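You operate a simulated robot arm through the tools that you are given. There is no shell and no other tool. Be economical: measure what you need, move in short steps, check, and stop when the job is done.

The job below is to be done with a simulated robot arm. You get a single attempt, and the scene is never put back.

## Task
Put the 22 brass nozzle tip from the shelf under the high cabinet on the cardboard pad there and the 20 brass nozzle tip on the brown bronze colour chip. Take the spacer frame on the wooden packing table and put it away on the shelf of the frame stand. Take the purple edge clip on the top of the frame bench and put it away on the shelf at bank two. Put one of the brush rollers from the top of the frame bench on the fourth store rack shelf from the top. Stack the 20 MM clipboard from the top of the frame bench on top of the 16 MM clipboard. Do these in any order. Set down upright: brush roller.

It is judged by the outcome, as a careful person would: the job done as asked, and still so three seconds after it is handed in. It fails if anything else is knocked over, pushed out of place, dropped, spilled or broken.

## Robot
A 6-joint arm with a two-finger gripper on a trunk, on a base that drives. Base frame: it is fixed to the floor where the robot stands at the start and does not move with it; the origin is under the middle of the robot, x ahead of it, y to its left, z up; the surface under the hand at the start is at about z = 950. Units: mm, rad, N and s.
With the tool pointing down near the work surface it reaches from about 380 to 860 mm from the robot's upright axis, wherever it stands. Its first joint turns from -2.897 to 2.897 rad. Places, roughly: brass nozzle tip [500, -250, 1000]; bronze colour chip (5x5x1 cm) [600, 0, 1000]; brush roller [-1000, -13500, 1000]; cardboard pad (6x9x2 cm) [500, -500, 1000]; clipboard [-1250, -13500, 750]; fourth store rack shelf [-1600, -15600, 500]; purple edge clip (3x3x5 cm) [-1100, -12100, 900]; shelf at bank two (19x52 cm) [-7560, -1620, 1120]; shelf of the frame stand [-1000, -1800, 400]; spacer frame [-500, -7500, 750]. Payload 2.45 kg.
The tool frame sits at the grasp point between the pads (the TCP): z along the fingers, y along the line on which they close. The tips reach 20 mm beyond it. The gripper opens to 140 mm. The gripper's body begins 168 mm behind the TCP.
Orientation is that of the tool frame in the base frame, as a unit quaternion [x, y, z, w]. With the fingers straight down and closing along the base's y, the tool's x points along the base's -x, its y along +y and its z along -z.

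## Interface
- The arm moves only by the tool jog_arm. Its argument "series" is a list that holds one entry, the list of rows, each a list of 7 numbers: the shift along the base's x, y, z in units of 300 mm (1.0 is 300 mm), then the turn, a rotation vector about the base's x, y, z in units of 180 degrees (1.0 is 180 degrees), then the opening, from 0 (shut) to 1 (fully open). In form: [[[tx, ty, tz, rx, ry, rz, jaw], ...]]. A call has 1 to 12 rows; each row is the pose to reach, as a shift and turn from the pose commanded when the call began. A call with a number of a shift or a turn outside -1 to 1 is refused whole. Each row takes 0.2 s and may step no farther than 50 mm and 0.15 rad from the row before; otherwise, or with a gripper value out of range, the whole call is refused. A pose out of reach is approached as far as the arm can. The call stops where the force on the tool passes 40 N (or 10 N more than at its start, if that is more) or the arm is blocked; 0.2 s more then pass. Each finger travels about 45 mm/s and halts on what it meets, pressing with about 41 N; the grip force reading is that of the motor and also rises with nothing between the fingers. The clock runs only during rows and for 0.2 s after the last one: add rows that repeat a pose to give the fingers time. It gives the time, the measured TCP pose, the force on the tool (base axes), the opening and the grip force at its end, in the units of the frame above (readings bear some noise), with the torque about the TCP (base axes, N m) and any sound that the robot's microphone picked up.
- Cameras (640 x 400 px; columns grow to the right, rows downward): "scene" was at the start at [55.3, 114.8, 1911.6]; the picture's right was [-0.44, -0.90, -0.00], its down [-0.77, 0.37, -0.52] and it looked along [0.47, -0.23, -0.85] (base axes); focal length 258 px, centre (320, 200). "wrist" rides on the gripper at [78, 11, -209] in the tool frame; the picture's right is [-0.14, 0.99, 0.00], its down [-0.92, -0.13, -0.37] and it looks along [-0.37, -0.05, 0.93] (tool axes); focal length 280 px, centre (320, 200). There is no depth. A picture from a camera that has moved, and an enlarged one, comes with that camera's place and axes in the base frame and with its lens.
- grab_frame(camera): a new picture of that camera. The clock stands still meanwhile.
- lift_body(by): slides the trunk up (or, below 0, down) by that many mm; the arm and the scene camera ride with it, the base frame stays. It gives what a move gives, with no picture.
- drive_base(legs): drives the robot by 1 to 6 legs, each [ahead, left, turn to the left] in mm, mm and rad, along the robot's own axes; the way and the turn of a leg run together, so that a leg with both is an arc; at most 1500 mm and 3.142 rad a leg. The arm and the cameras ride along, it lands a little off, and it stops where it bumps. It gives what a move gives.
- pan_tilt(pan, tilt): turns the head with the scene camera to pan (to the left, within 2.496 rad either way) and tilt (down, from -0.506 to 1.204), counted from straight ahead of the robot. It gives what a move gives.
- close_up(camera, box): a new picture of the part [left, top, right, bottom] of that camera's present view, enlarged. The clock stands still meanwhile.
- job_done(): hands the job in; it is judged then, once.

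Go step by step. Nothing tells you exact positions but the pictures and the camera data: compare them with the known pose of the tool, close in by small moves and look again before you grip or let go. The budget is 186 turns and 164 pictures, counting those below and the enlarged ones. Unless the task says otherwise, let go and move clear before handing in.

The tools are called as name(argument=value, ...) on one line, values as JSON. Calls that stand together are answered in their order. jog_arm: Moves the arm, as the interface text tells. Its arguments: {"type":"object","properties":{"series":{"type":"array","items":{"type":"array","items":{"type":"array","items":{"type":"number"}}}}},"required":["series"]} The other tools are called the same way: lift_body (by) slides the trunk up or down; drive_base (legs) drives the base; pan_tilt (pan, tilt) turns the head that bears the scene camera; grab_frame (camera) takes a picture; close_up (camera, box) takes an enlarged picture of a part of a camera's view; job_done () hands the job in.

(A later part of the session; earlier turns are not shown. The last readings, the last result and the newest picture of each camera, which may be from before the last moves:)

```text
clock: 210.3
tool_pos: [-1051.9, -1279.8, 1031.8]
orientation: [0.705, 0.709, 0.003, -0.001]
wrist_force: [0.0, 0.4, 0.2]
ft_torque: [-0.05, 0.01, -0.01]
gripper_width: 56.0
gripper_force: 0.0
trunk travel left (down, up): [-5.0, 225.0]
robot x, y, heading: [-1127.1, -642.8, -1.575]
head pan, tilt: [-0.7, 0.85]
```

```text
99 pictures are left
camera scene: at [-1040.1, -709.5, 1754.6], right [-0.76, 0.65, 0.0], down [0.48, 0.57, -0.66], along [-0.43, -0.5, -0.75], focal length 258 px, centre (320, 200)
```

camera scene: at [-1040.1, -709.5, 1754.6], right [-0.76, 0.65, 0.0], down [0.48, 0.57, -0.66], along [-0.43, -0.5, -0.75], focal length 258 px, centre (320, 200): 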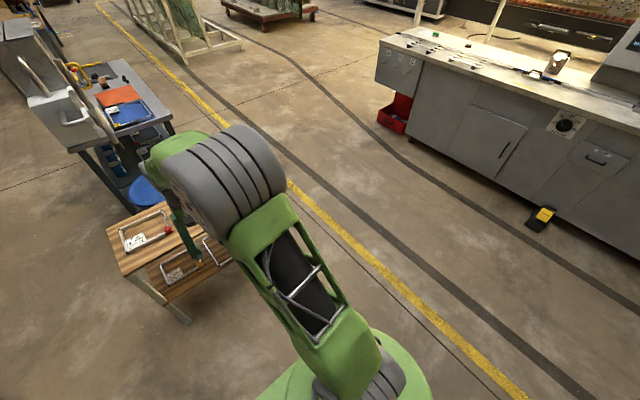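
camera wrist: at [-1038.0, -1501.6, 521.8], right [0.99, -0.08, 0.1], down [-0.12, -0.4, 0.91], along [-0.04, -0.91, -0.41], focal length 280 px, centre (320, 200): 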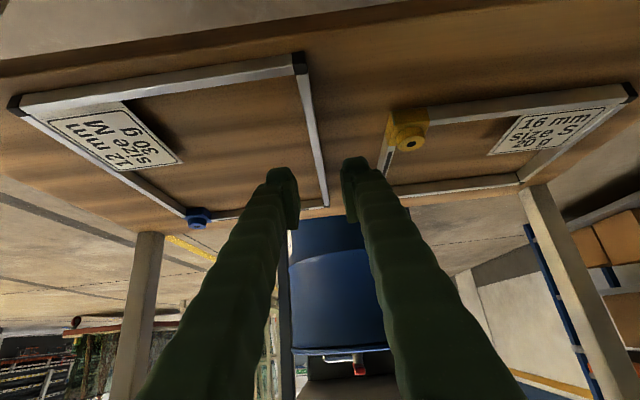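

Now head down the wider corridor (x≈-1780) toward the frame bench.

drive_base(legs=[[200, -200, 0], [300, -450, 0.0], [1500, 0, 0], [1500, 0, 0]])

pan_tilt(pan=0, tilt=0.4)

grab_frame(camera="scene")

```text
clock: 231.0
tool_pos: [-1692.1, -4805.7, 1029.7]
orientation: [0.705, 0.71, 0.004, -0.001]
wrist_force: [-0.4, 0.0, 0.8]
ft_torque: [0.0, 0.05, 0.03]
gripper_width: 55.8
gripper_force: 0.1
trunk travel left (down, up): [-5.0, 225.0]
robot x, y, heading: [-1773.2, -4168.0, -1.574]
head pan, tilt: [-0.7, 0.85]
```

```text
clock: 232.1
tool_pos: [-1691.0, -4807.0, 1030.2]
orientation: [0.705, 0.709, 0.003, 0.0]
wrist_force: [-0.4, -0.3, -0.6]
ft_torque: [0.01, -0.01, 0.03]
gripper_width: 55.9
gripper_force: 0.1
trunk travel left (down, up): [-5.0, 225.0]
robot x, y, heading: [-1765.7, -4166.8, -1.571]
head pan, tilt: [0.0, 0.4]
```

```text
98 pictures are left
camera scene: at [-1630.1, -4269.1, 1793.7], right [-1.0, 0.0, 0.0], down [0.0, 0.39, -0.92], along [0.0, -0.92, -0.39], focal length 258 px, centre (320, 200)
```

scene: 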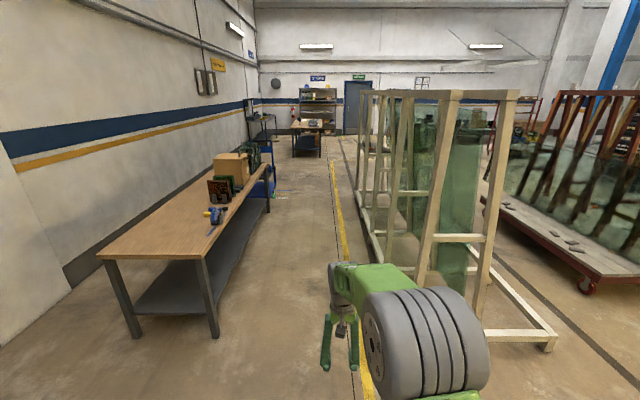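

The path stays clear; continue to about y=-9900 and look again.

drive_base(legs=[[1500, 0, 0], [1500, 0, 0], [1500, 0, 0], [1200, 0, 0]])

grab_frame(camera="scene")

```text
clock: 259.3
tool_pos: [-1418.5, -10508.5, 1030.2]
orientation: [0.679, 0.734, 0.003, -0.001]
wrist_force: [0.0, -0.2, -0.8]
ft_torque: [0.01, 0.02, -0.01]
gripper_width: 55.9
gripper_force: 0.1
trunk travel left (down, up): [-5.0, 225.0]
robot x, y, heading: [-1541.5, -9874.4, -1.503]
head pan, tilt: [0.0, 0.4]
```

```text
97 pictures are left
camera scene: at [-1394.7, -9968.4, 1793.7], right [-1.0, -0.07, 0.0], down [-0.03, 0.39, -0.92], along [0.07, -0.92, -0.39], focal length 258 px, centre (320, 200)
```

scene: 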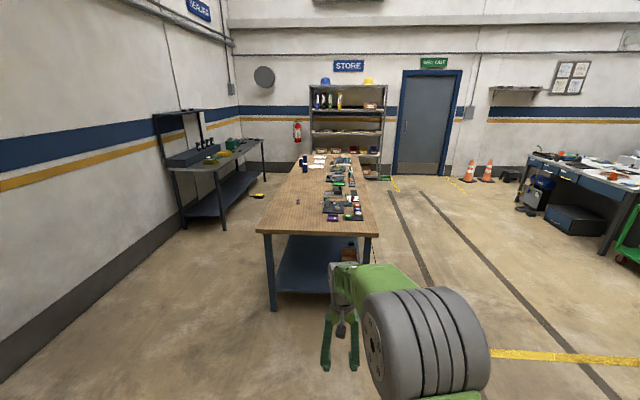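

The frame bench spans about x -1690…-830, starting y≈-11540. I'll use the aisle on its left (+x) side so everything is in reach to my right.

drive_base(legs=[[0, 0, -0.068], [300, 1060, 0], [1400, 0, 0]])

pan_tilt(pan=-0.6, tilt=0.6)

grab_frame(camera="scene")

```text
clock: 276.0
tool_pos: [-420.4, -12200.7, 1029.6]
orientation: [0.712, 0.702, 0.002, -0.001]
wrist_force: [0.6, 0.9, 0.7]
ft_torque: [0.06, 0.02, 0.02]
gripper_width: 55.8
gripper_force: 0.1
trunk travel left (down, up): [-5.0, 225.0]
robot x, y, heading: [-483.9, -11555.8, -1.59]
head pan, tilt: [0.0, 0.4]
```

```text
clock: 277.0
tool_pos: [-420.9, -12199.3, 1030.4]
orientation: [0.712, 0.702, 0.003, -0.001]
wrist_force: [-0.5, -0.8, -0.4]
ft_torque: [0.01, -0.03, 0.0]
gripper_width: 56.1
gripper_force: 0.0
trunk travel left (down, up): [-5.0, 225.0]
robot x, y, heading: [-481.9, -11552.6, -1.591]
head pan, tilt: [-0.6, 0.6]
```

```text
96 pictures are left
camera scene: at [-396.7, -11643.6, 1775.5], right [-0.81, 0.58, 0.0], down [0.33, 0.46, -0.83], along [-0.48, -0.67, -0.56], focal length 258 px, centre (320, 200)
```

scene: 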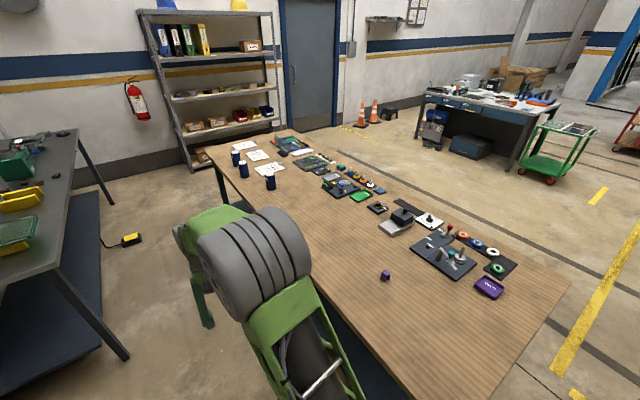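

close_up(camera="scene", box=[200, 110, 360, 210])

close_up(camera="scene", box=[340, 190, 540, 315])

close_up(camera="scene", box=[130, 0, 290, 180])

```text
4.00 times, centred on (280, 160) of scene
camera zoom: at [-396.7, -11643.6, 1775.5], right [-0.81, 0.58, 0.0], down [0.33, 0.46, -0.83], along [-0.48, -0.67, -0.56], focal length 1034 px, centre (480, 360)
```

zoom: 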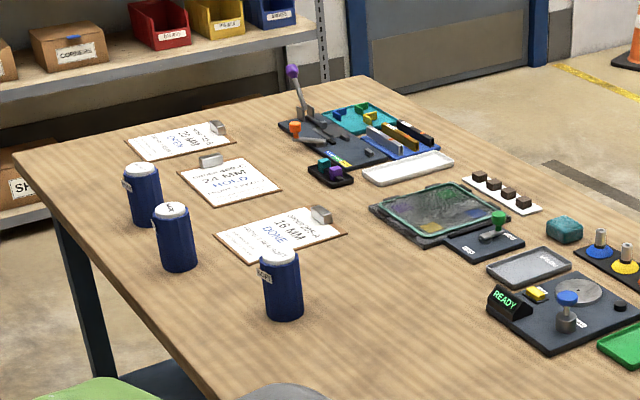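

```text
3.20 times, centred on (440, 252) of scene
camera zoom: at [-396.7, -11643.6, 1775.5], right [-0.81, 0.58, 0.0], down [0.33, 0.46, -0.83], along [-0.48, -0.67, -0.56], focal length 827 px, centre (-64, 32)
```

zoom: 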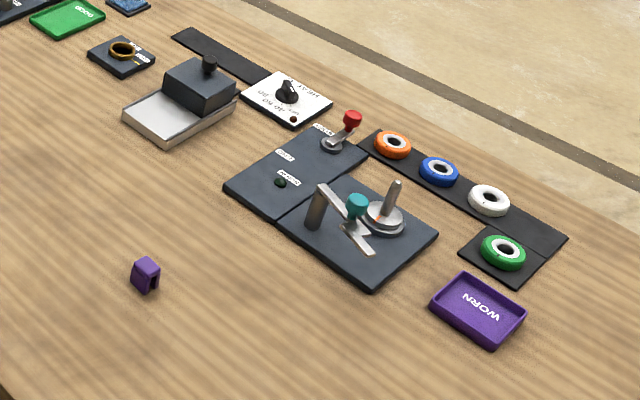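

```text
2.22 times, centred on (210, 90) of scene
camera zoom: at [-396.7, -11643.6, 1775.5], right [-0.81, 0.58, 0.0], down [0.33, 0.46, -0.83], along [-0.48, -0.67, -0.56], focal length 574 px, centre (564, 444)
```

zoom: 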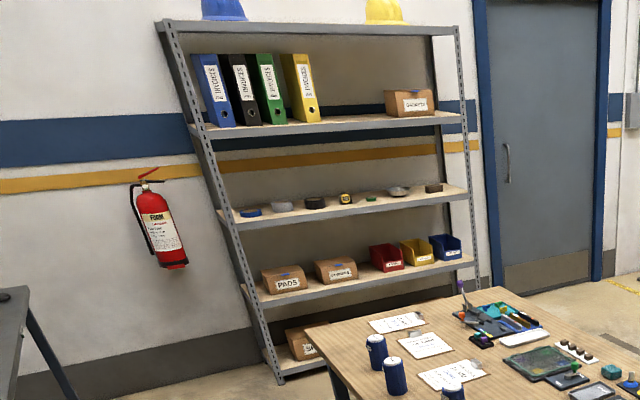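

I see three clipboards (20 MM far left, 24 MM, 16 MM nearest) and three blue brush rollers; the purple clip is nearer. I'll drive alongside, raise the trunk, and view again.

drive_base(legs=[[0, 0, 0.02], [1500, 0, 0], [400, 0, 0]])

lift_body(by=150)

pan_tilt(pan=-1.4, tilt=0.75)

grab_frame(camera="scene")

```text
clock: 286.8
tool_pos: [-462.3, -14091.8, 1030.4]
orientation: [0.714, 0.7, 0.004, -0.001]
wrist_force: [-1.0, -0.7, 0.1]
ft_torque: [0.01, -0.02, 0.0]
gripper_width: 55.8
gripper_force: 0.0
trunk travel left (down, up): [-5.0, 225.0]
robot x, y, heading: [-523.3, -13450.1, -1.6]
head pan, tilt: [-0.6, 0.6]
```

```text
clock: 288.6
tool_pos: [-462.5, -14092.2, 1179.2]
orientation: [0.715, 0.7, 0.004, -0.001]
wrist_force: [0.2, -0.2, 0.7]
ft_torque: [0.0, -0.01, -0.01]
gripper_width: 56.0
gripper_force: 0.0
trunk travel left (down, up): [-155.0, 75.0]
robot x, y, heading: [-521.0, -13449.7, -1.597]
head pan, tilt: [-0.6, 0.6]
```

```text
clock: 289.7
tool_pos: [-460.9, -14091.9, 1179.9]
orientation: [0.715, 0.7, 0.003, -0.001]
wrist_force: [-0.2, -0.1, 0.2]
ft_torque: [-0.01, 0.01, 0.03]
gripper_width: 55.8
gripper_force: 0.1
trunk travel left (down, up): [-155.0, 75.0]
robot x, y, heading: [-521.1, -13449.9, -1.596]
head pan, tilt: [-1.4, 0.75]
```

```text
92 pictures are left
camera scene: at [-464.2, -13476.0, 1912.6], right [-0.14, 0.99, 0.0], down [0.67, 0.1, -0.73], along [-0.72, -0.1, -0.68], focal length 258 px, centre (320, 200)
```

scene: 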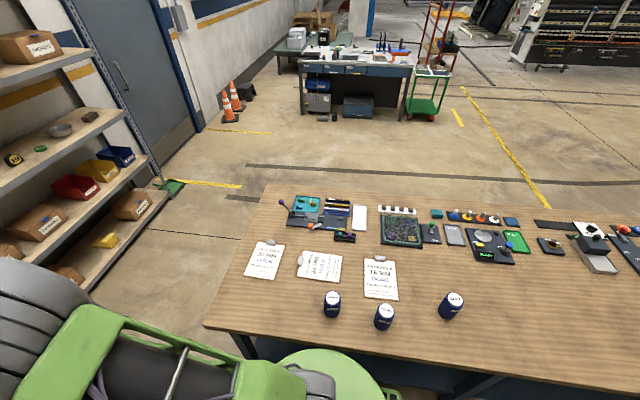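

Bench top ≈ 877; clipboard 20 at ≈(-1103,-13822), 16 at ≈(-1096,-13288). Swinging the arm around over the 20 MM clipboard.

jog_arm(series=[[[-0.14, 0, 0, 0, 0, -0.042, 0.4], [-0.28, 0, 0, 0, 0, -0.084, 0.4], [-0.42, 0, 0, 0, 0, -0.126, 0.4], [-0.56, 0.0, 0, 0, 0, -0.168, 0.4], [-0.7, 0.02, 0, 0, 0, -0.21, 0.4], [-0.84, 0.06, 0, 0, 0, -0.25, 0.4], [-0.96, 0.1, 0, 0, 0, -0.25, 0.4]]])

jog_arm(series=[[[-0.12, 0.08, 0, 0, 0, -0.042, 0.4], [-0.24, 0.16, 0, 0, 0, -0.084, 0.4], [-0.36, 0.26, 0, 0, 0, -0.126, 0.4], [-0.48, 0.36, 0, 0, 0, -0.168, 0.4], [-0.6, 0.46, 0, 0, 0, -0.21, 0.4], [-0.72, 0.56, 0, 0, 0, -0.25, 0.4], [-0.84, 0.64, 0, 0, 0, -0.25, 0.4]]])

grab_frame(camera="wrist")

```text
clock: 291.3
tool_pos: [-752.5, -14062.5, 1179.5]
orientation: [0.928, 0.372, 0.004, 0.001]
wrist_force: [-0.2, 0.1, 0.0]
ft_torque: [-0.05, -0.02, -0.02]
gripper_width: 55.8
gripper_force: 0.1
trunk travel left (down, up): [-155.0, 75.0]
robot x, y, heading: [-521.8, -13452.0, -1.601]
head pan, tilt: [-1.4, 0.75]
```

```text
clock: 292.9
tool_pos: [-1003.2, -13869.2, 1179.6]
orientation: [1.0, -0.012, 0.003, 0.003]
wrist_force: [-0.5, -0.8, 0.6]
ft_torque: [-0.01, -0.04, 0.0]
gripper_width: 56.1
gripper_force: 0.1
trunk travel left (down, up): [-155.0, 75.0]
robot x, y, heading: [-522.0, -13449.6, -1.601]
head pan, tilt: [-1.4, 0.75]
```

```text
91 pictures are left
camera wrist: at [-925.8, -13880.9, 1390.2], right [-0.16, -0.99, 0.0], down [-0.92, 0.15, 0.36], along [-0.36, 0.05, -0.93], focal length 280 px, centre (320, 200)
```

wrist: 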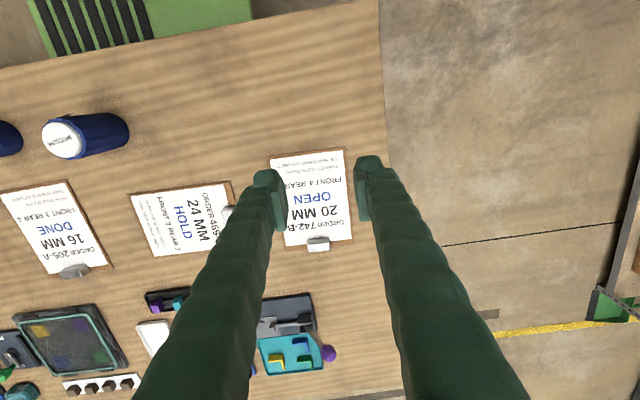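

close_up(camera="wrist", box=[250, 140, 370, 260])

close_up(camera="wrist", box=[0, 170, 160, 290])

```text
3.33 times, centred on (310, 200) of wrist
camera zoom: at [-925.8, -13880.9, 1390.2], right [-0.16, -0.99, 0.0], down [-0.92, 0.15, 0.36], along [-0.36, 0.05, -0.93], focal length 935 px, centre (353, 200)
```

zoom: 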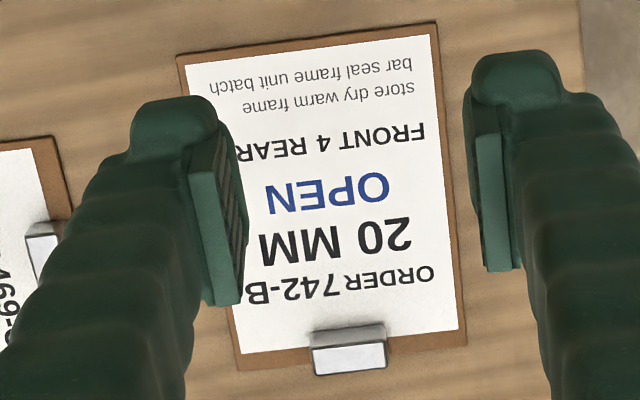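

```text
3.33 times, centred on (80, 230) of wrist
camera zoom: at [-925.8, -13880.9, 1390.2], right [-0.16, -0.99, 0.0], down [-0.92, 0.15, 0.36], along [-0.36, 0.05, -0.93], focal length 935 px, centre (1120, 100)
```

zoom: 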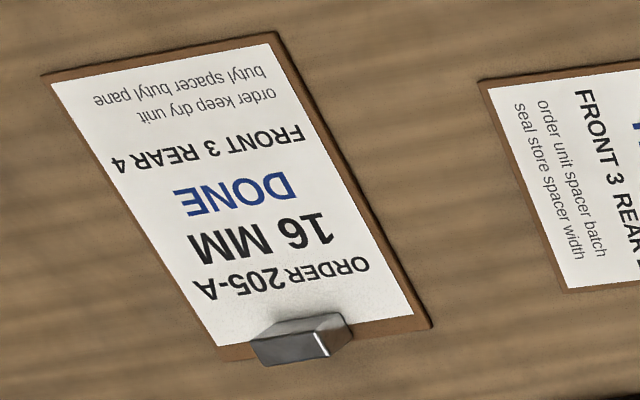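

The 20 MM clip (≈45 mm wide, 22 mm tall) is at about (-1213,-13837). I'll grip the board by its clip; move above it first.

jog_arm(series=[[[-0.14, 0.02, 0, 0, 0, 0, 0.5], [-0.28, 0.04, 0, 0, 0, 0, 0.5], [-0.42, 0.06, -0.1, 0, 0, 0, 0.5], [-0.56, 0.09, -0.2, 0, 0, 0, 0.5], [-0.7, 0.107, -0.3, 0, 0, 0, 0.5], [-0.7, 0.107, -0.45, 0, 0, 0, 0.5], [-0.7, 0.107, -0.6, 0, 0, 0, 0.5]]])

grab_frame(camera="wrist")

```text
refused: row 3 steps farther than a row can; nothing moved
```

```text
88 pictures are left
camera wrist: at [-925.8, -13880.9, 1390.2], right [-0.16, -0.99, 0.0], down [-0.92, 0.15, 0.36], along [-0.36, 0.05, -0.93], focal length 280 px, centre (320, 200)
```

wrist: 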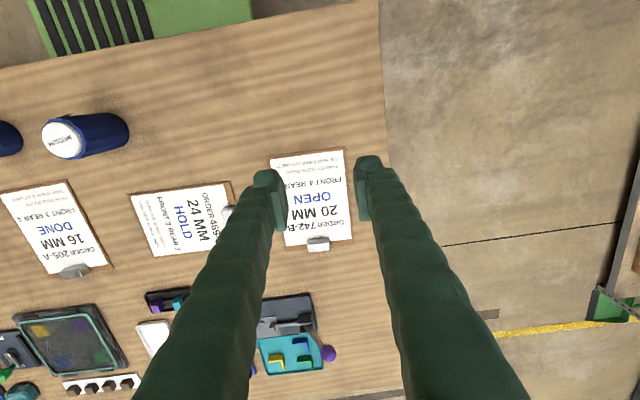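

jog_arm(series=[[[-0.12, 0.02, -0.06, 0, 0, 0, 0.5], [-0.24, 0.04, -0.12, 0, 0, 0, 0.5], [-0.36, 0.06, -0.18, 0, 0, 0, 0.5], [-0.48, 0.08, -0.24, 0, 0, 0, 0.5], [-0.6, 0.1, -0.3, 0, 0, 0, 0.5], [-0.7, 0.107, -0.4, 0, 0, 0, 0.5], [-0.7, 0.107, -0.55, 0, 0, 0, 0.5], [-0.7, 0.107, -0.68, 0, 0, 0, 0.5]]])

grab_frame(camera="wrist")

```text
clock: 294.7
tool_pos: [-1213.4, -13837.5, 973.0]
orientation: [1.0, -0.01, 0.003, 0.002]
wrist_force: [-0.9, -0.4, -0.2]
ft_torque: [0.04, -0.01, -0.01]
gripper_width: 69.8
gripper_force: 0.1
trunk travel left (down, up): [-155.0, 75.0]
robot x, y, heading: [-521.0, -13452.5, -1.599]
head pan, tilt: [-1.4, 0.75]
```

```text
87 pictures are left
camera wrist: at [-1136.1, -13849.4, 1184.4], right [-0.16, -0.99, 0.0], down [-0.92, 0.15, 0.36], along [-0.36, 0.05, -0.93], focal length 280 px, centre (320, 200)
```

wrist: 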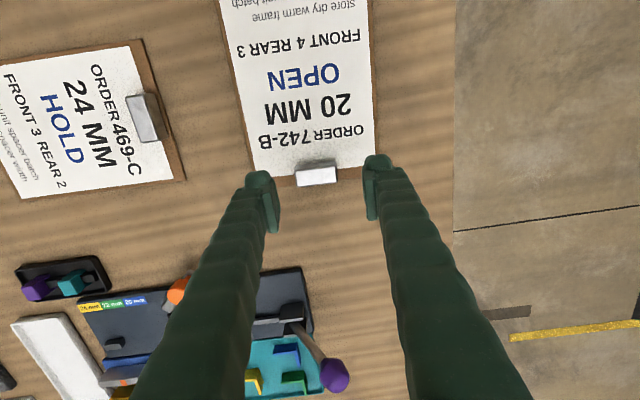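

jog_arm(series=[[[-0.006, 0.004, -0.11, 0, 0, 0, 0.5], [-0.006, 0.004, -0.2, 0, 0, 0, 0.5], [-0.006, 0.004, -0.212, 0, 0, 0, 0.5]]])

close_up(camera="wrist", box=[220, 100, 420, 225])

```text
clock: 295.5
tool_pos: [-1212.1, -13836.5, 912.0]
orientation: [1.0, -0.01, 0.002, 0.002]
wrist_force: [-0.2, 0.2, -0.3]
ft_torque: [0.01, 0.02, 0.02]
gripper_width: 70.0
gripper_force: 0.0
trunk travel left (down, up): [-155.0, 75.0]
robot x, y, heading: [-523.4, -13448.0, -1.596]
head pan, tilt: [-1.4, 0.75]
```

```text
3.20 times, centred on (320, 162) of wrist
camera zoom: at [-1135.5, -13848.0, 1122.7], right [-0.16, -0.99, 0.0], down [-0.92, 0.15, 0.36], along [-0.36, 0.05, -0.93], focal length 897 px, centre (320, 320)
```

zoom: 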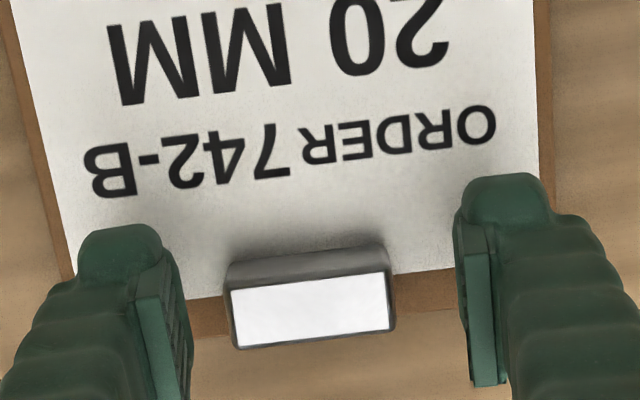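

jog_arm(series=[[[-0.004, 0.013, -0.012, 0, 0, 0, 0.5], [-0.004, 0.013, -0.012, 0, 0, 0, 0.35], [-0.004, 0.013, -0.012, 0, 0, 0, 0.2], [-0.004, 0.013, -0.012, 0, 0, 0, 0.2], [-0.004, 0.013, -0.012, 0, 0, 0, 0.2]]])

jog_arm(series=[[[0, 0, 0.05, 0, 0, 0, 0.2], [0, 0, 0.15, 0, 0, 0, 0.2], [0, 0, 0.28, 0, 0, 0, 0.2]]])

grab_frame(camera="wrist")

grab_frame(camera="scene")

```text
clock: 296.7
tool_pos: [-1214.9, -13832.6, 908.0]
orientation: [1.0, -0.011, 0.002, 0.002]
wrist_force: [-0.7, -0.2, 0.1]
ft_torque: [0.0, 0.03, -0.03]
gripper_width: 28.1
gripper_force: 0.1
trunk travel left (down, up): [-155.0, 75.0]
robot x, y, heading: [-520.7, -13448.2, -1.598]
head pan, tilt: [-1.4, 0.75]
```

```text
clock: 297.5
tool_pos: [-1213.1, -13832.7, 992.2]
orientation: [1.0, -0.01, 0.003, 0.001]
wrist_force: [-0.1, 1.0, 0.6]
ft_torque: [0.0, 0.03, 0.01]
gripper_width: 27.9
gripper_force: 0.1
trunk travel left (down, up): [-155.0, 75.0]
robot x, y, heading: [-519.7, -13450.8, -1.599]
head pan, tilt: [-1.4, 0.75]
```

```text
85 pictures are left
camera wrist: at [-1136.1, -13843.6, 1203.6], right [-0.16, -0.99, 0.0], down [-0.92, 0.15, 0.36], along [-0.36, 0.05, -0.93], focal length 280 px, centre (320, 200)
```

wrist: 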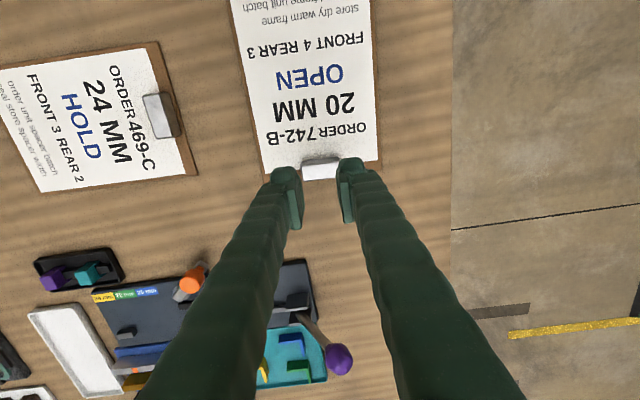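

```text
84 pictures are left
camera scene: at [-463.5, -13475.6, 1912.6], right [-0.14, 0.99, 0.0], down [0.67, 0.1, -0.73], along [-0.72, -0.1, -0.68], focal length 258 px, centre (320, 200)
```

scene: 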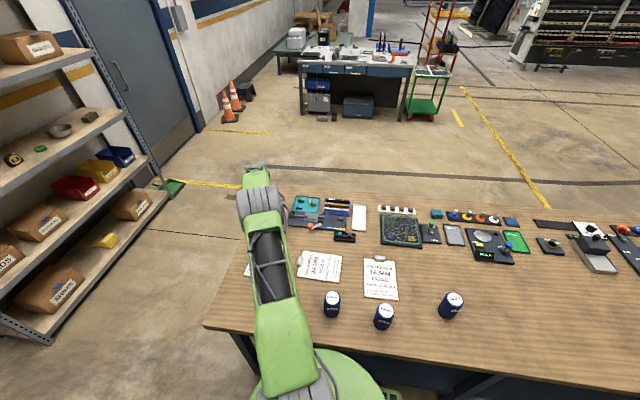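

The fingers closed above the clip: the bench is lower (~862) than I took it. Reopen, shift to x≈-1221 and go lower until contact.

jog_arm(series=[[[-0.027, 0, 0, 0, 0, 0, 0.5], [-0.027, 0, -0.12, 0, 0, 0, 0.5], [-0.027, 0, -0.24, 0, 0, 0, 0.5], [-0.027, 0, -0.31, 0, 0, 0, 0.5], [-0.027, 0, -0.33, 0, 0, 0, 0.5]]])

jog_arm(series=[[[0, 0, -0.015, 0, 0, 0, 0.5], [0, 0, -0.03, 0, 0, 0, 0.5]]])

close_up(camera="wrist", box=[220, 100, 420, 225])

```text
clock: 298.7
tool_pos: [-1222.9, -13832.8, 892.0]
orientation: [1.0, -0.011, 0.002, 0.002]
wrist_force: [-0.5, -1.3, 0.5]
ft_torque: [-0.04, -0.01, 0.01]
gripper_width: 69.8
gripper_force: 0.0
trunk travel left (down, up): [-155.0, 75.0]
robot x, y, heading: [-522.0, -13450.6, -1.596]
head pan, tilt: [-1.4, 0.75]
```

```text
clock: 299.3
tool_pos: [-1222.5, -13832.6, 884.6]
orientation: [1.0, -0.011, 0.003, 0.002]
wrist_force: [0.0, 0.3, 0.2]
ft_torque: [-0.01, -0.02, 0.02]
gripper_width: 69.9
gripper_force: 0.1
trunk travel left (down, up): [-155.0, 75.0]
robot x, y, heading: [-524.1, -13453.6, -1.6]
head pan, tilt: [-1.4, 0.75]
```

```text
3.20 times, centred on (320, 162) of wrist
camera zoom: at [-1146.1, -13844.5, 1094.6], right [-0.16, -0.99, 0.0], down [-0.92, 0.15, 0.36], along [-0.36, 0.05, -0.93], focal length 897 px, centre (320, 320)
```

zoom: 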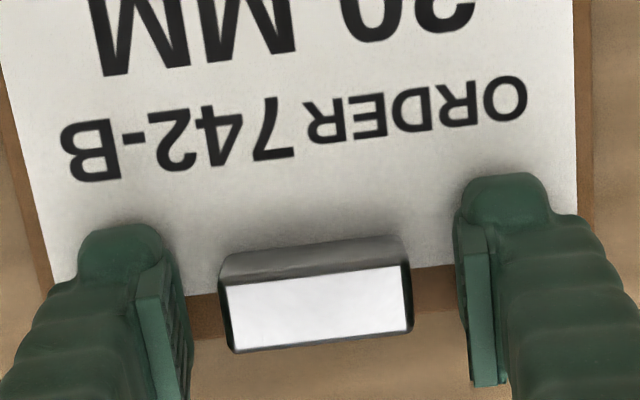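

jog_arm(series=[[[0, 0, -0.01, 0, 0, 0, 0.5], [0, 0, -0.02, 0, 0, 0, 0.5], [0, 0, -0.03, 0, 0, 0, 0.5], [0, 0, -0.04, 0, 0, 0, 0.5]]])

close_up(camera="wrist", box=[220, 100, 420, 225])

```text
clock: 300.2
tool_pos: [-1225.7, -13835.3, 882.6]
orientation: [1.0, -0.011, 0.0, 0.003]
wrist_force: [3.8, 1.2, 16.4]
ft_torque: [0.81, -0.15, -0.23]
gripper_width: 72.2
gripper_force: 2.0
trunk travel left (down, up): [-155.0, 75.0]
robot x, y, heading: [-523.9, -13448.6, -1.6]
head pan, tilt: [-1.4, 0.75]
stopped in row 4: the force on the tool passed its limit at 44 N (the readings are from after the stop); the commanded pose is now the measured one
```

```text
3.20 times, centred on (320, 162) of wrist
camera zoom: at [-1146.9, -13845.9, 1092.4], right [-0.16, -0.99, 0.01], down [-0.92, 0.15, 0.37], along [-0.37, 0.05, -0.93], focal length 897 px, centre (320, 320)
```

zoom: 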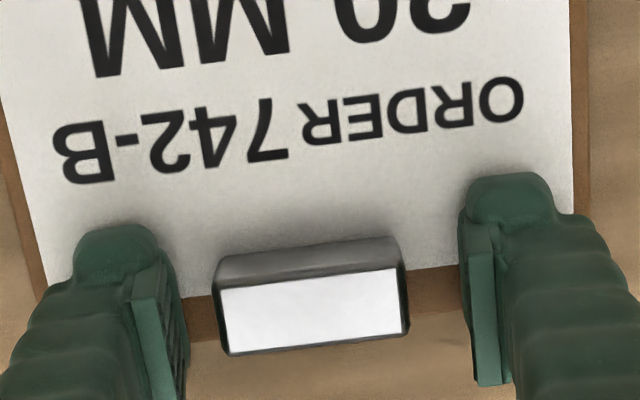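

Board contact at tips ≈ 861. Raise 2 mm and close on the clip.

jog_arm(series=[[[0.006, 0.004, 0.006, 0, 0, 0, 0.5], [0.006, 0.004, 0.006, 0, 0, 0, 0.4], [0.006, 0.004, 0.006, 0, 0, 0, 0.2], [0.006, 0.004, 0.006, 0, 0, 0, 0.1], [0.006, 0.004, 0.006, 0, 0, 0, 0.1], [0.006, 0.004, 0.006, 0, 0, 0, 0.1]]])

close_up(camera="wrist", box=[220, 100, 420, 225])

```text
clock: 301.6
tool_pos: [-1223.5, -13834.0, 882.5]
orientation: [1.0, -0.011, -0.003, 0.006]
wrist_force: [-5.7, -8.1, 31.2]
ft_torque: [-0.07, 0.22, -0.19]
gripper_width: 46.7
gripper_force: 41.1
trunk travel left (down, up): [-155.0, 75.0]
robot x, y, heading: [-523.4, -13450.8, -1.599]
head pan, tilt: [-1.4, 0.75]
```

```text
3.20 times, centred on (320, 162) of wrist
camera zoom: at [-1144.5, -13845.5, 1093.6], right [-0.16, -0.99, 0.01], down [-0.92, 0.15, 0.37], along [-0.37, 0.05, -0.93], focal length 897 px, centre (320, 320)
```

zoom: 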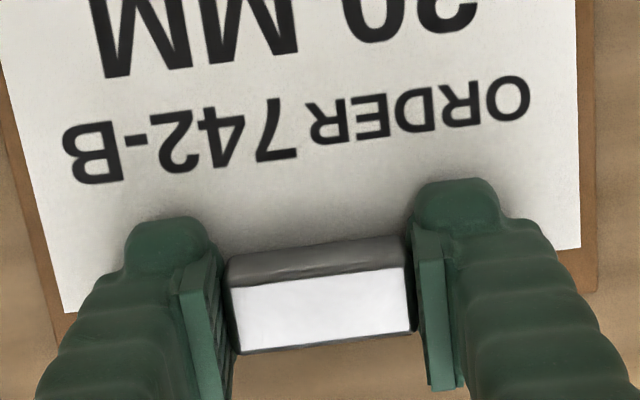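

Gripped the clip (46.7 mm). Lift and check how the board hangs.

jog_arm(series=[[[0, 0, 0.05, 0, 0, 0, 0.1], [0, 0, 0.15, 0, 0, 0, 0.1], [0, 0, 0.3, 0, 0, 0, 0.1], [0, 0, 0.4, 0, 0, 0, 0.1]]])

grab_frame(camera="wrist")

grab_frame(camera="scene")

```text
clock: 302.6
tool_pos: [-1221.5, -13833.4, 1001.1]
orientation: [1.0, -0.011, 0.001, 0.003]
wrist_force: [-0.1, -0.9, 0.5]
ft_torque: [0.0, 0.11, -0.01]
gripper_width: 46.5
gripper_force: 41.1
trunk travel left (down, up): [-155.0, 75.0]
robot x, y, heading: [-523.8, -13450.1, -1.597]
head pan, tilt: [-1.4, 0.75]
```

```text
80 pictures are left
camera wrist: at [-1143.8, -13844.5, 1211.8], right [-0.16, -0.99, 0.0], down [-0.92, 0.15, 0.37], along [-0.36, 0.05, -0.93], focal length 280 px, centre (320, 200)
```

wrist: 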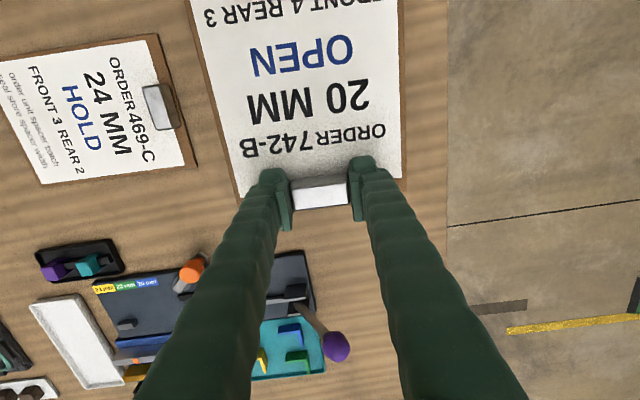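

```text
79 pictures are left
camera scene: at [-463.9, -13475.7, 1912.6], right [-0.14, 0.99, 0.0], down [0.68, 0.1, -0.73], along [-0.72, -0.1, -0.68], focal length 258 px, centre (320, 200)
```

scene: 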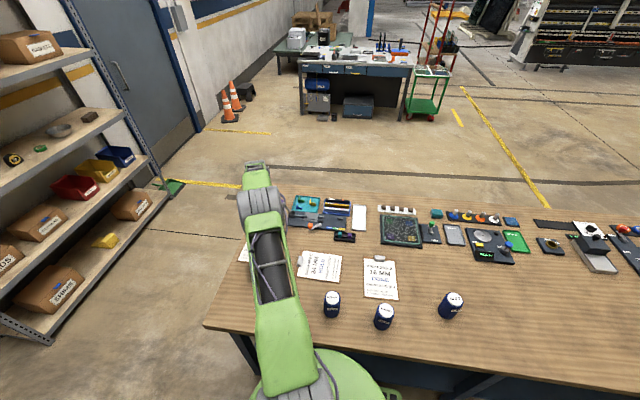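

The board hangs level. Carry it toward the 16 MM clipboard (center ≈(-1114,-13291)), planning to lay it flat just short of that one's clip.

jog_arm(series=[[[0.02, 0.15, 0.02, 0, 0, 0, 0.1], [0.04, 0.3, 0.04, 0, 0, 0, 0.1], [0.06, 0.45, 0.06, 0, 0, 0, 0.1], [0.08, 0.6, 0.06, 0, 0, 0, 0.1], [0.1, 0.75, 0.06, 0, 0, 0, 0.1], [0.12, 0.9, 0.06, 0, 0, 0, 0.1], [0.12, 1.0, 0.06, 0, 0, 0, 0.1]]])

jog_arm(series=[[[0.0, 0.15, 0, 0, 0, 0, 0.1], [0.02, 0.3, 0, 0, 0, 0, 0.1], [0.03, 0.45, 0, 0, 0, 0, 0.1], [0.04, 0.6, 0, 0, 0, 0, 0.1], [0.047, 0.75, 0, 0, 0, 0, 0.1], [0.047, 0.82, 0.0, 0, 0, 0, 0.1]]])

grab_frame(camera="wrist")

grab_frame(camera="scene")

```text
clock: 304.2
tool_pos: [-1190.2, -13531.7, 1019.8]
orientation: [1.0, -0.011, 0.001, 0.003]
wrist_force: [-0.6, -0.4, -0.8]
ft_torque: [0.03, 0.08, -0.03]
gripper_width: 46.5
gripper_force: 40.8
trunk travel left (down, up): [-155.0, 75.0]
robot x, y, heading: [-520.2, -13451.8, -1.598]
head pan, tilt: [-1.4, 0.75]
```

```text
clock: 305.6
tool_pos: [-1172.8, -13284.8, 1016.9]
orientation: [1.0, -0.01, 0.001, 0.003]
wrist_force: [-0.3, -0.2, -0.3]
ft_torque: [-0.03, 0.05, 0.01]
gripper_width: 46.6
gripper_force: 41.2
trunk travel left (down, up): [-155.0, 75.0]
robot x, y, heading: [-519.2, -13453.3, -1.599]
head pan, tilt: [-1.4, 0.75]
```

```text
78 pictures are left
camera wrist: at [-1095.9, -13295.8, 1227.6], right [-0.16, -0.99, 0.01], down [-0.92, 0.15, 0.37], along [-0.36, 0.05, -0.93], focal length 280 px, centre (320, 200)
```

wrist: 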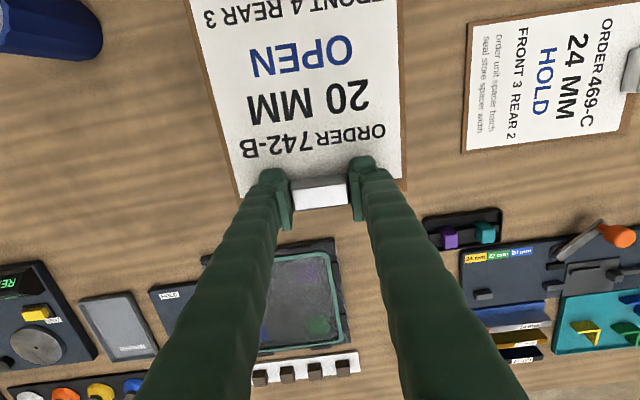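

```text
77 pictures are left
camera scene: at [-464.2, -13475.4, 1912.6], right [-0.14, 0.99, 0.0], down [0.68, 0.1, -0.73], along [-0.72, -0.1, -0.68], focal length 258 px, centre (320, 200)
```

scene: 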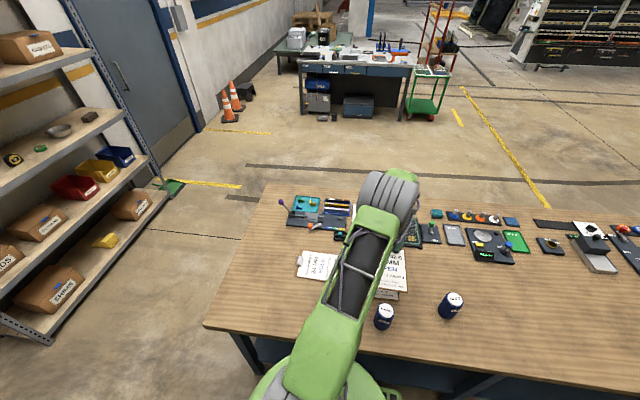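

jog_arm(series=[[[0, -0.007, -0.12, 0, 0, 0, 0.1], [0, -0.007, -0.24, 0, 0, 0, 0.1], [0, -0.007, -0.36, 0, 0, 0, 0.1]]])

grab_frame(camera="wrist")

close_up(camera="scene", box=[280, 220, 480, 345])

```text
clock: 306.4
tool_pos: [-1173.1, -13287.2, 909.3]
orientation: [1.0, -0.01, 0.0, 0.002]
wrist_force: [0.3, 0.1, -1.1]
ft_torque: [0.01, 0.06, 0.02]
gripper_width: 47.0
gripper_force: 41.0
trunk travel left (down, up): [-155.0, 75.0]
robot x, y, heading: [-521.8, -13450.7, -1.598]
head pan, tilt: [-1.4, 0.75]
```

```text
76 pictures are left
camera wrist: at [-1095.7, -13299.5, 1119.2], right [-0.16, -0.99, 0.01], down [-0.92, 0.15, 0.37], along [-0.36, 0.05, -0.93], focal length 280 px, centre (320, 200)
```

wrist: 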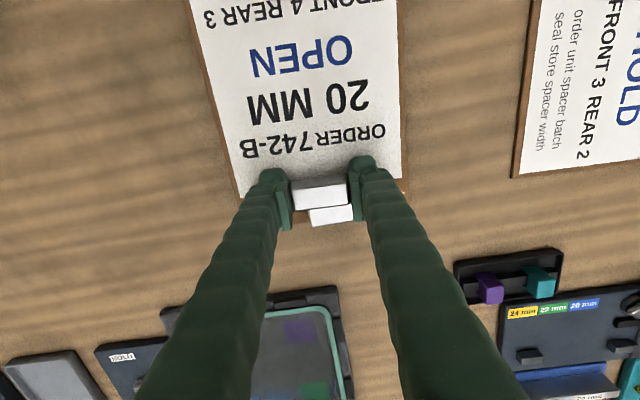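

```text
3.20 times, centred on (380, 282) of scene
camera zoom: at [-464.7, -13475.7, 1912.6], right [-0.14, 0.99, 0.0], down [0.68, 0.1, -0.73], along [-0.72, -0.1, -0.68], focal length 827 px, centre (128, -64)
```

zoom: 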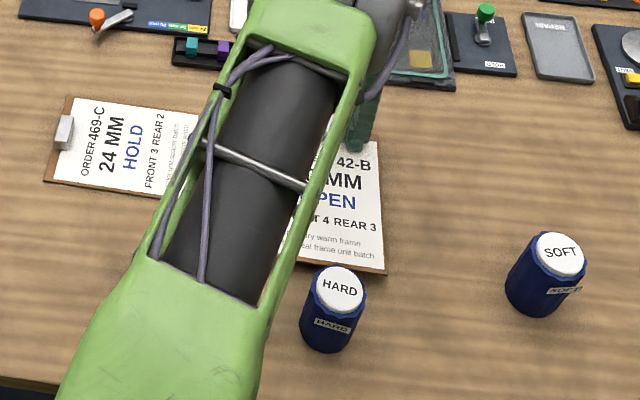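

The 16's clip shows just beyond, slightly right. Nudge +6 mm x, −6 mm y and lower until contact.

jog_arm(series=[[[0.02, -0.02, 0, 0, 0, 0, 0.1], [0.02, -0.02, -0.03, 0, 0, 0, 0.1], [0.02, -0.02, -0.055, 0, 0, 0, 0.1]]])

jog_arm(series=[[[0, 0, -0.008, 0, 0, 0, 0.1], [0, 0, -0.016, 0, 0, 0, 0.1]]])

close_up(camera="wrist", box=[180, 80, 460, 255])

```text
clock: 307.2
tool_pos: [-1166.9, -13295.4, 893.7]
orientation: [1.0, -0.01, 0.001, 0.004]
wrist_force: [0.3, -0.6, 0.0]
ft_torque: [-0.03, 0.07, 0.02]
gripper_width: 46.4
gripper_force: 41.0
trunk travel left (down, up): [-155.0, 75.0]
robot x, y, heading: [-520.1, -13452.4, -1.599]
head pan, tilt: [-1.4, 0.75]
```

```text
clock: 307.8
tool_pos: [-1167.6, -13295.1, 890.3]
orientation: [1.0, -0.01, 0.0, 0.002]
wrist_force: [-0.4, 0.8, -0.5]
ft_torque: [0.0, 0.12, 0.0]
gripper_width: 46.9
gripper_force: 40.5
trunk travel left (down, up): [-155.0, 75.0]
robot x, y, heading: [-518.6, -13451.9, -1.598]
head pan, tilt: [-1.4, 0.75]
```

```text
2.29 times, centred on (320, 168) of wrist
camera zoom: at [-1089.2, -13306.4, 1099.3], right [-0.16, -0.99, 0.01], down [-0.92, 0.15, 0.37], along [-0.36, 0.05, -0.93], focal length 641 px, centre (320, 274)
```

zoom: 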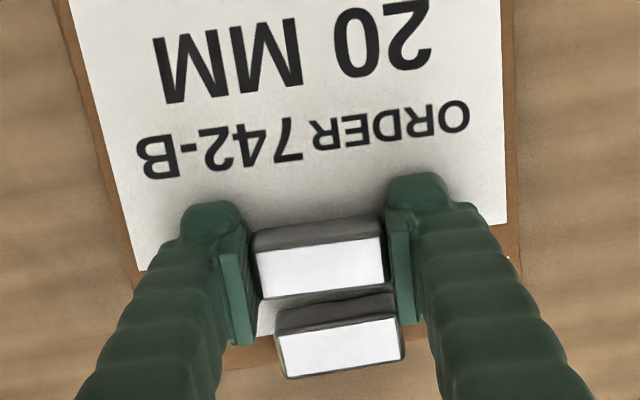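

jog_arm(series=[[[0, 0, -0.008, 0, 0, 0, 0.1], [0, 0, -0.016, 0, 0, 0, 0.1]]])

jog_arm(series=[[[0, 0, -0.005, 0, 0, 0, 0.1], [0, 0, -0.01, 0, 0, 0, 0.1]]])

```text
clock: 308.4
tool_pos: [-1167.9, -13293.9, 887.4]
orientation: [1.0, -0.01, -0.001, 0.003]
wrist_force: [5.7, -1.1, 22.7]
ft_torque: [0.16, -0.96, -0.07]
gripper_width: 46.6
gripper_force: 41.6
trunk travel left (down, up): [-155.0, 75.0]
robot x, y, heading: [-521.4, -13446.3, -1.601]
head pan, tilt: [-1.4, 0.75]
```

```text
clock: 308.9
tool_pos: [-1167.8, -13294.1, 888.3]
orientation: [1.0, -0.01, -0.003, 0.002]
wrist_force: [6.6, -1.8, 19.0]
ft_torque: [-0.11, -0.16, -0.05]
gripper_width: 46.8
gripper_force: 41.3
trunk travel left (down, up): [-155.0, 75.0]
robot x, y, heading: [-523.0, -13448.8, -1.598]
head pan, tilt: [-1.4, 0.75]
stopped in row 2: the force on the tool passed its limit at 42 N (the readings are from after the stop); the commanded pose is now the measured one
```

Firm contact at the expected height. Release and rise.

jog_arm(series=[[[0, 0, 0.004, 0, 0, 0, 0.38], [0, 0, 0.006, 0, 0, 0, 0.45], [0, 0, 0.008, 0, 0, 0, 0.5], [0, 0, 0.06, 0, 0, 0, 0.5], [0, 0, 0.2, 0, 0, 0, 0.5], [0, 0, 0.35, 0, 0, 0, 0.5], [0, 0, 0.5, 0, 0, 0, 0.5]]])

grab_frame(camera="wrist")

```text
clock: 310.5
tool_pos: [-1168.3, -13295.1, 1034.9]
orientation: [1.0, -0.01, -0.002, 0.002]
wrist_force: [0.5, 0.6, -0.7]
ft_torque: [-0.02, 0.0, 0.01]
gripper_width: 70.1
gripper_force: 0.0
trunk travel left (down, up): [-155.0, 75.0]
robot x, y, heading: [-519.9, -13450.9, -1.599]
head pan, tilt: [-1.4, 0.75]
```

```text
73 pictures are left
camera wrist: at [-1090.0, -13305.7, 1245.2], right [-0.16, -0.99, 0.01], down [-0.92, 0.15, 0.37], along [-0.37, 0.05, -0.93], focal length 280 px, centre (320, 200)
```

wrist: 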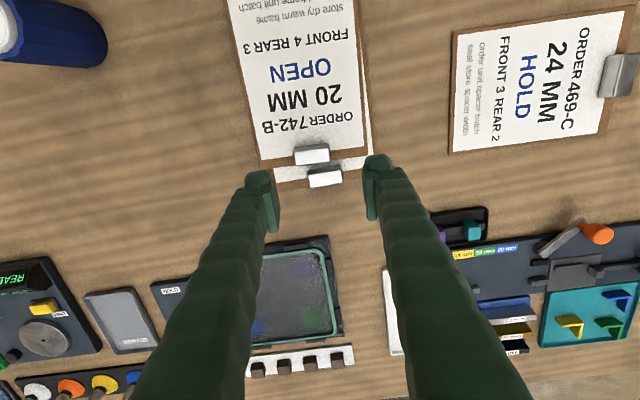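

The 20 MM board lies on the 16 MM board. Next the roller at ≈(-930,-13482): I'll shift the base away from the bench for reach and pitch the tool 45° for a side grip.

drive_base(legs=[[0, 240, 0]])

jog_arm(series=[[[0.05, -0.1, 0, 0, 0.0417, 0, 0.6], [0.1, -0.2, 0, 0, 0.0833, 0, 0.7], [0.15, -0.3, 0, 0, 0.125, 0, 0.75], [0.2, -0.4, 0, 0, 0.1667, 0, 0.75], [0.25, -0.5, 0, 0, 0.2083, 0, 0.75], [0.28, -0.6, 0, 0, 0.25, 0, 0.75]]])

grab_frame(camera="wrist")

grab_frame(camera="scene")

```text
clock: 313.2
tool_pos: [-930.4, -13300.2, 1033.8]
orientation: [1.0, -0.01, -0.002, 0.003]
wrist_force: [1.1, 0.0, 0.3]
ft_torque: [0.02, 0.03, -0.01]
gripper_width: 70.5
gripper_force: 0.0
trunk travel left (down, up): [-155.0, 75.0]
robot x, y, heading: [-284.3, -13456.5, -1.595]
head pan, tilt: [-1.4, 0.75]
```

```text
clock: 314.8
tool_pos: [-834.3, -13550.6, 1045.0]
orientation: [0.917, 0.153, -0.357, 0.094]
wrist_force: [0.2, -0.1, 0.0]
ft_torque: [0.04, 0.02, -0.02]
gripper_width: 105.1
gripper_force: 0.1
out of reach, approached as far as the arm can: row 4, 5, 6
trunk travel left (down, up): [-155.0, 75.0]
robot x, y, heading: [-284.6, -13461.1, -1.599]
head pan, tilt: [-1.4, 0.75]
stopped in row 6: the arm was blocked; the commanded pose is now the measured one
```

```text
72 pictures are left
camera wrist: at [-645.4, -13485.1, 1146.2], right [0.25, -0.95, 0.16], down [-0.46, 0.03, 0.89], along [-0.85, -0.3, -0.43], focal length 280 px, centre (320, 200)
```

wrist: 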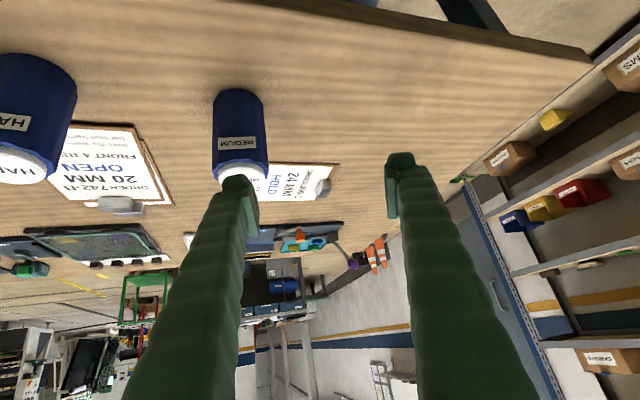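

```text
71 pictures are left
camera scene: at [-225.3, -13484.0, 1912.6], right [-0.14, 0.99, 0.0], down [0.68, 0.1, -0.73], along [-0.72, -0.1, -0.68], focal length 258 px, centre (320, 200)
```

scene: 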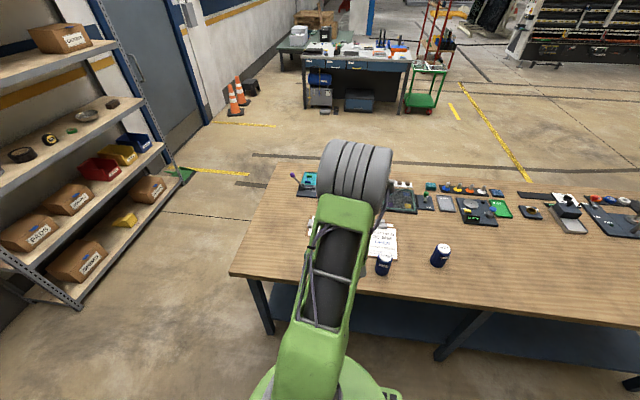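

I now see the MEDIUM roller near (-943,-13496), top ≈953. I'll straighten the yaw and stage right above it with the 45° pitch.

jog_arm(series=[[[-0.1, 0.045, 0.02, 0.0045, 0.0034, -0.028, 0.75], [-0.2, 0.09, 0.04, 0.009, 0.0068, -0.057, 0.75], [-0.29, 0.135, 0.05, 0.0135, 0.01, -0.085, 0.75], [-0.363, 0.183, 0.05, 0.018, 0.0135, -0.1135, 0.75]]])

grab_frame(camera="wrist")

```text
clock: 315.8
tool_pos: [-935.5, -13485.3, 1063.6]
orientation: [0.924, 0.018, -0.381, 0.016]
wrist_force: [0.6, 0.3, -0.6]
ft_torque: [0.0, -0.03, 0.01]
gripper_width: 105.1
gripper_force: 0.0
out of reach, approached as far as the arm can: row 4
trunk travel left (down, up): [-155.0, 75.0]
robot x, y, heading: [-284.9, -13454.5, -1.6]
head pan, tilt: [-1.4, 0.75]
```

```text
70 pictures are left
camera wrist: at [-733.4, -13485.0, 1158.9], right [-0.05, -0.99, 0.11], down [-0.4, 0.13, 0.91], along [-0.92, 0.0, -0.4], focal length 280 px, centre (320, 200)
```

wrist: 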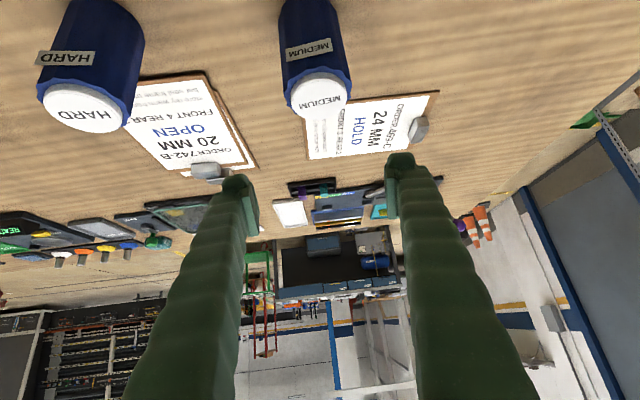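

jog_arm(series=[[[-0.035, -0.045, 0, 0, 0, 0, 0.75], [-0.035, -0.045, -0.15, 0, 0, 0, 0.75], [-0.035, -0.045, -0.3, 0, 0, 0, 0.75]]])

grab_frame(camera="wrist")

```text
clock: 316.6
tool_pos: [-954.3, -13474.6, 980.0]
orientation: [0.926, 0.005, -0.377, 0.026]
wrist_force: [-0.3, -0.8, -1.0]
ft_torque: [0.01, 0.0, -0.02]
gripper_width: 104.8
gripper_force: 0.1
out of reach, approached as far as the arm can: row 1, 2, 3
trunk travel left (down, up): [-155.0, 75.0]
robot x, y, heading: [-283.9, -13454.8, -1.596]
head pan, tilt: [-1.4, 0.75]
```

```text
69 pictures are left
camera wrist: at [-752.0, -13475.1, 1076.1], right [-0.07, -0.99, 0.14], down [-0.4, 0.16, 0.9], along [-0.91, 0.01, -0.41], focal length 280 px, centre (320, 200)
```

wrist: 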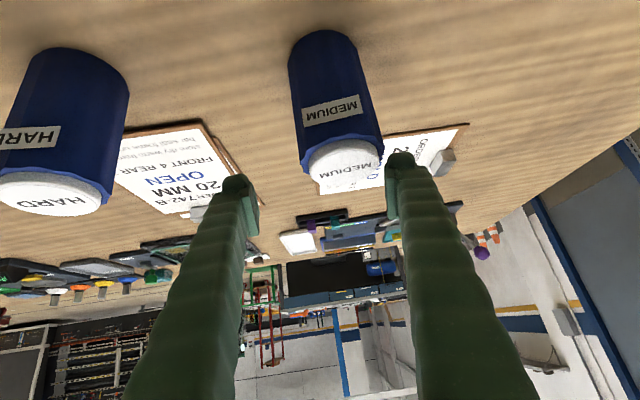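

Roller is ~24 mm further toward -y than the gripper's centre and the arm drifts near a limit. I'll fix the lateral offset with the base, then check.

drive_base(legs=[[25, 0, 0]])

jog_arm(series=[[[0, 0, -0.04, 0, 0, 0, 0.75], [0, 0, -0.08, 0, 0, 0, 0.75]]])

grab_frame(camera="wrist")

```text
clock: 317.4
tool_pos: [-954.1, -13501.4, 980.9]
orientation: [0.925, 0.005, -0.378, 0.026]
wrist_force: [1.1, 0.1, 0.1]
ft_torque: [0.06, 0.01, -0.04]
gripper_width: 105.0
gripper_force: 0.1
trunk travel left (down, up): [-155.0, 75.0]
robot x, y, heading: [-285.0, -13478.1, -1.599]
head pan, tilt: [-1.4, 0.75]
```

```text
clock: 318.0
tool_pos: [-954.7, -13500.0, 957.3]
orientation: [0.926, 0.002, -0.376, 0.029]
wrist_force: [0.6, -0.5, 0.5]
ft_torque: [-0.04, 0.01, -0.01]
gripper_width: 104.9
gripper_force: 0.0
trunk travel left (down, up): [-155.0, 75.0]
robot x, y, heading: [-285.0, -13482.3, -1.599]
head pan, tilt: [-1.4, 0.75]
```

```text
68 pictures are left
camera wrist: at [-752.9, -13500.1, 1053.6], right [-0.07, -0.99, 0.15], down [-0.41, 0.17, 0.9], along [-0.91, 0.0, -0.41], focal length 280 px, centre (320, 200)
```

wrist: 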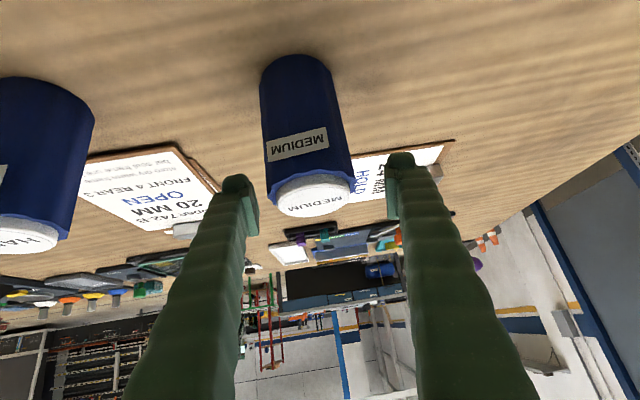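

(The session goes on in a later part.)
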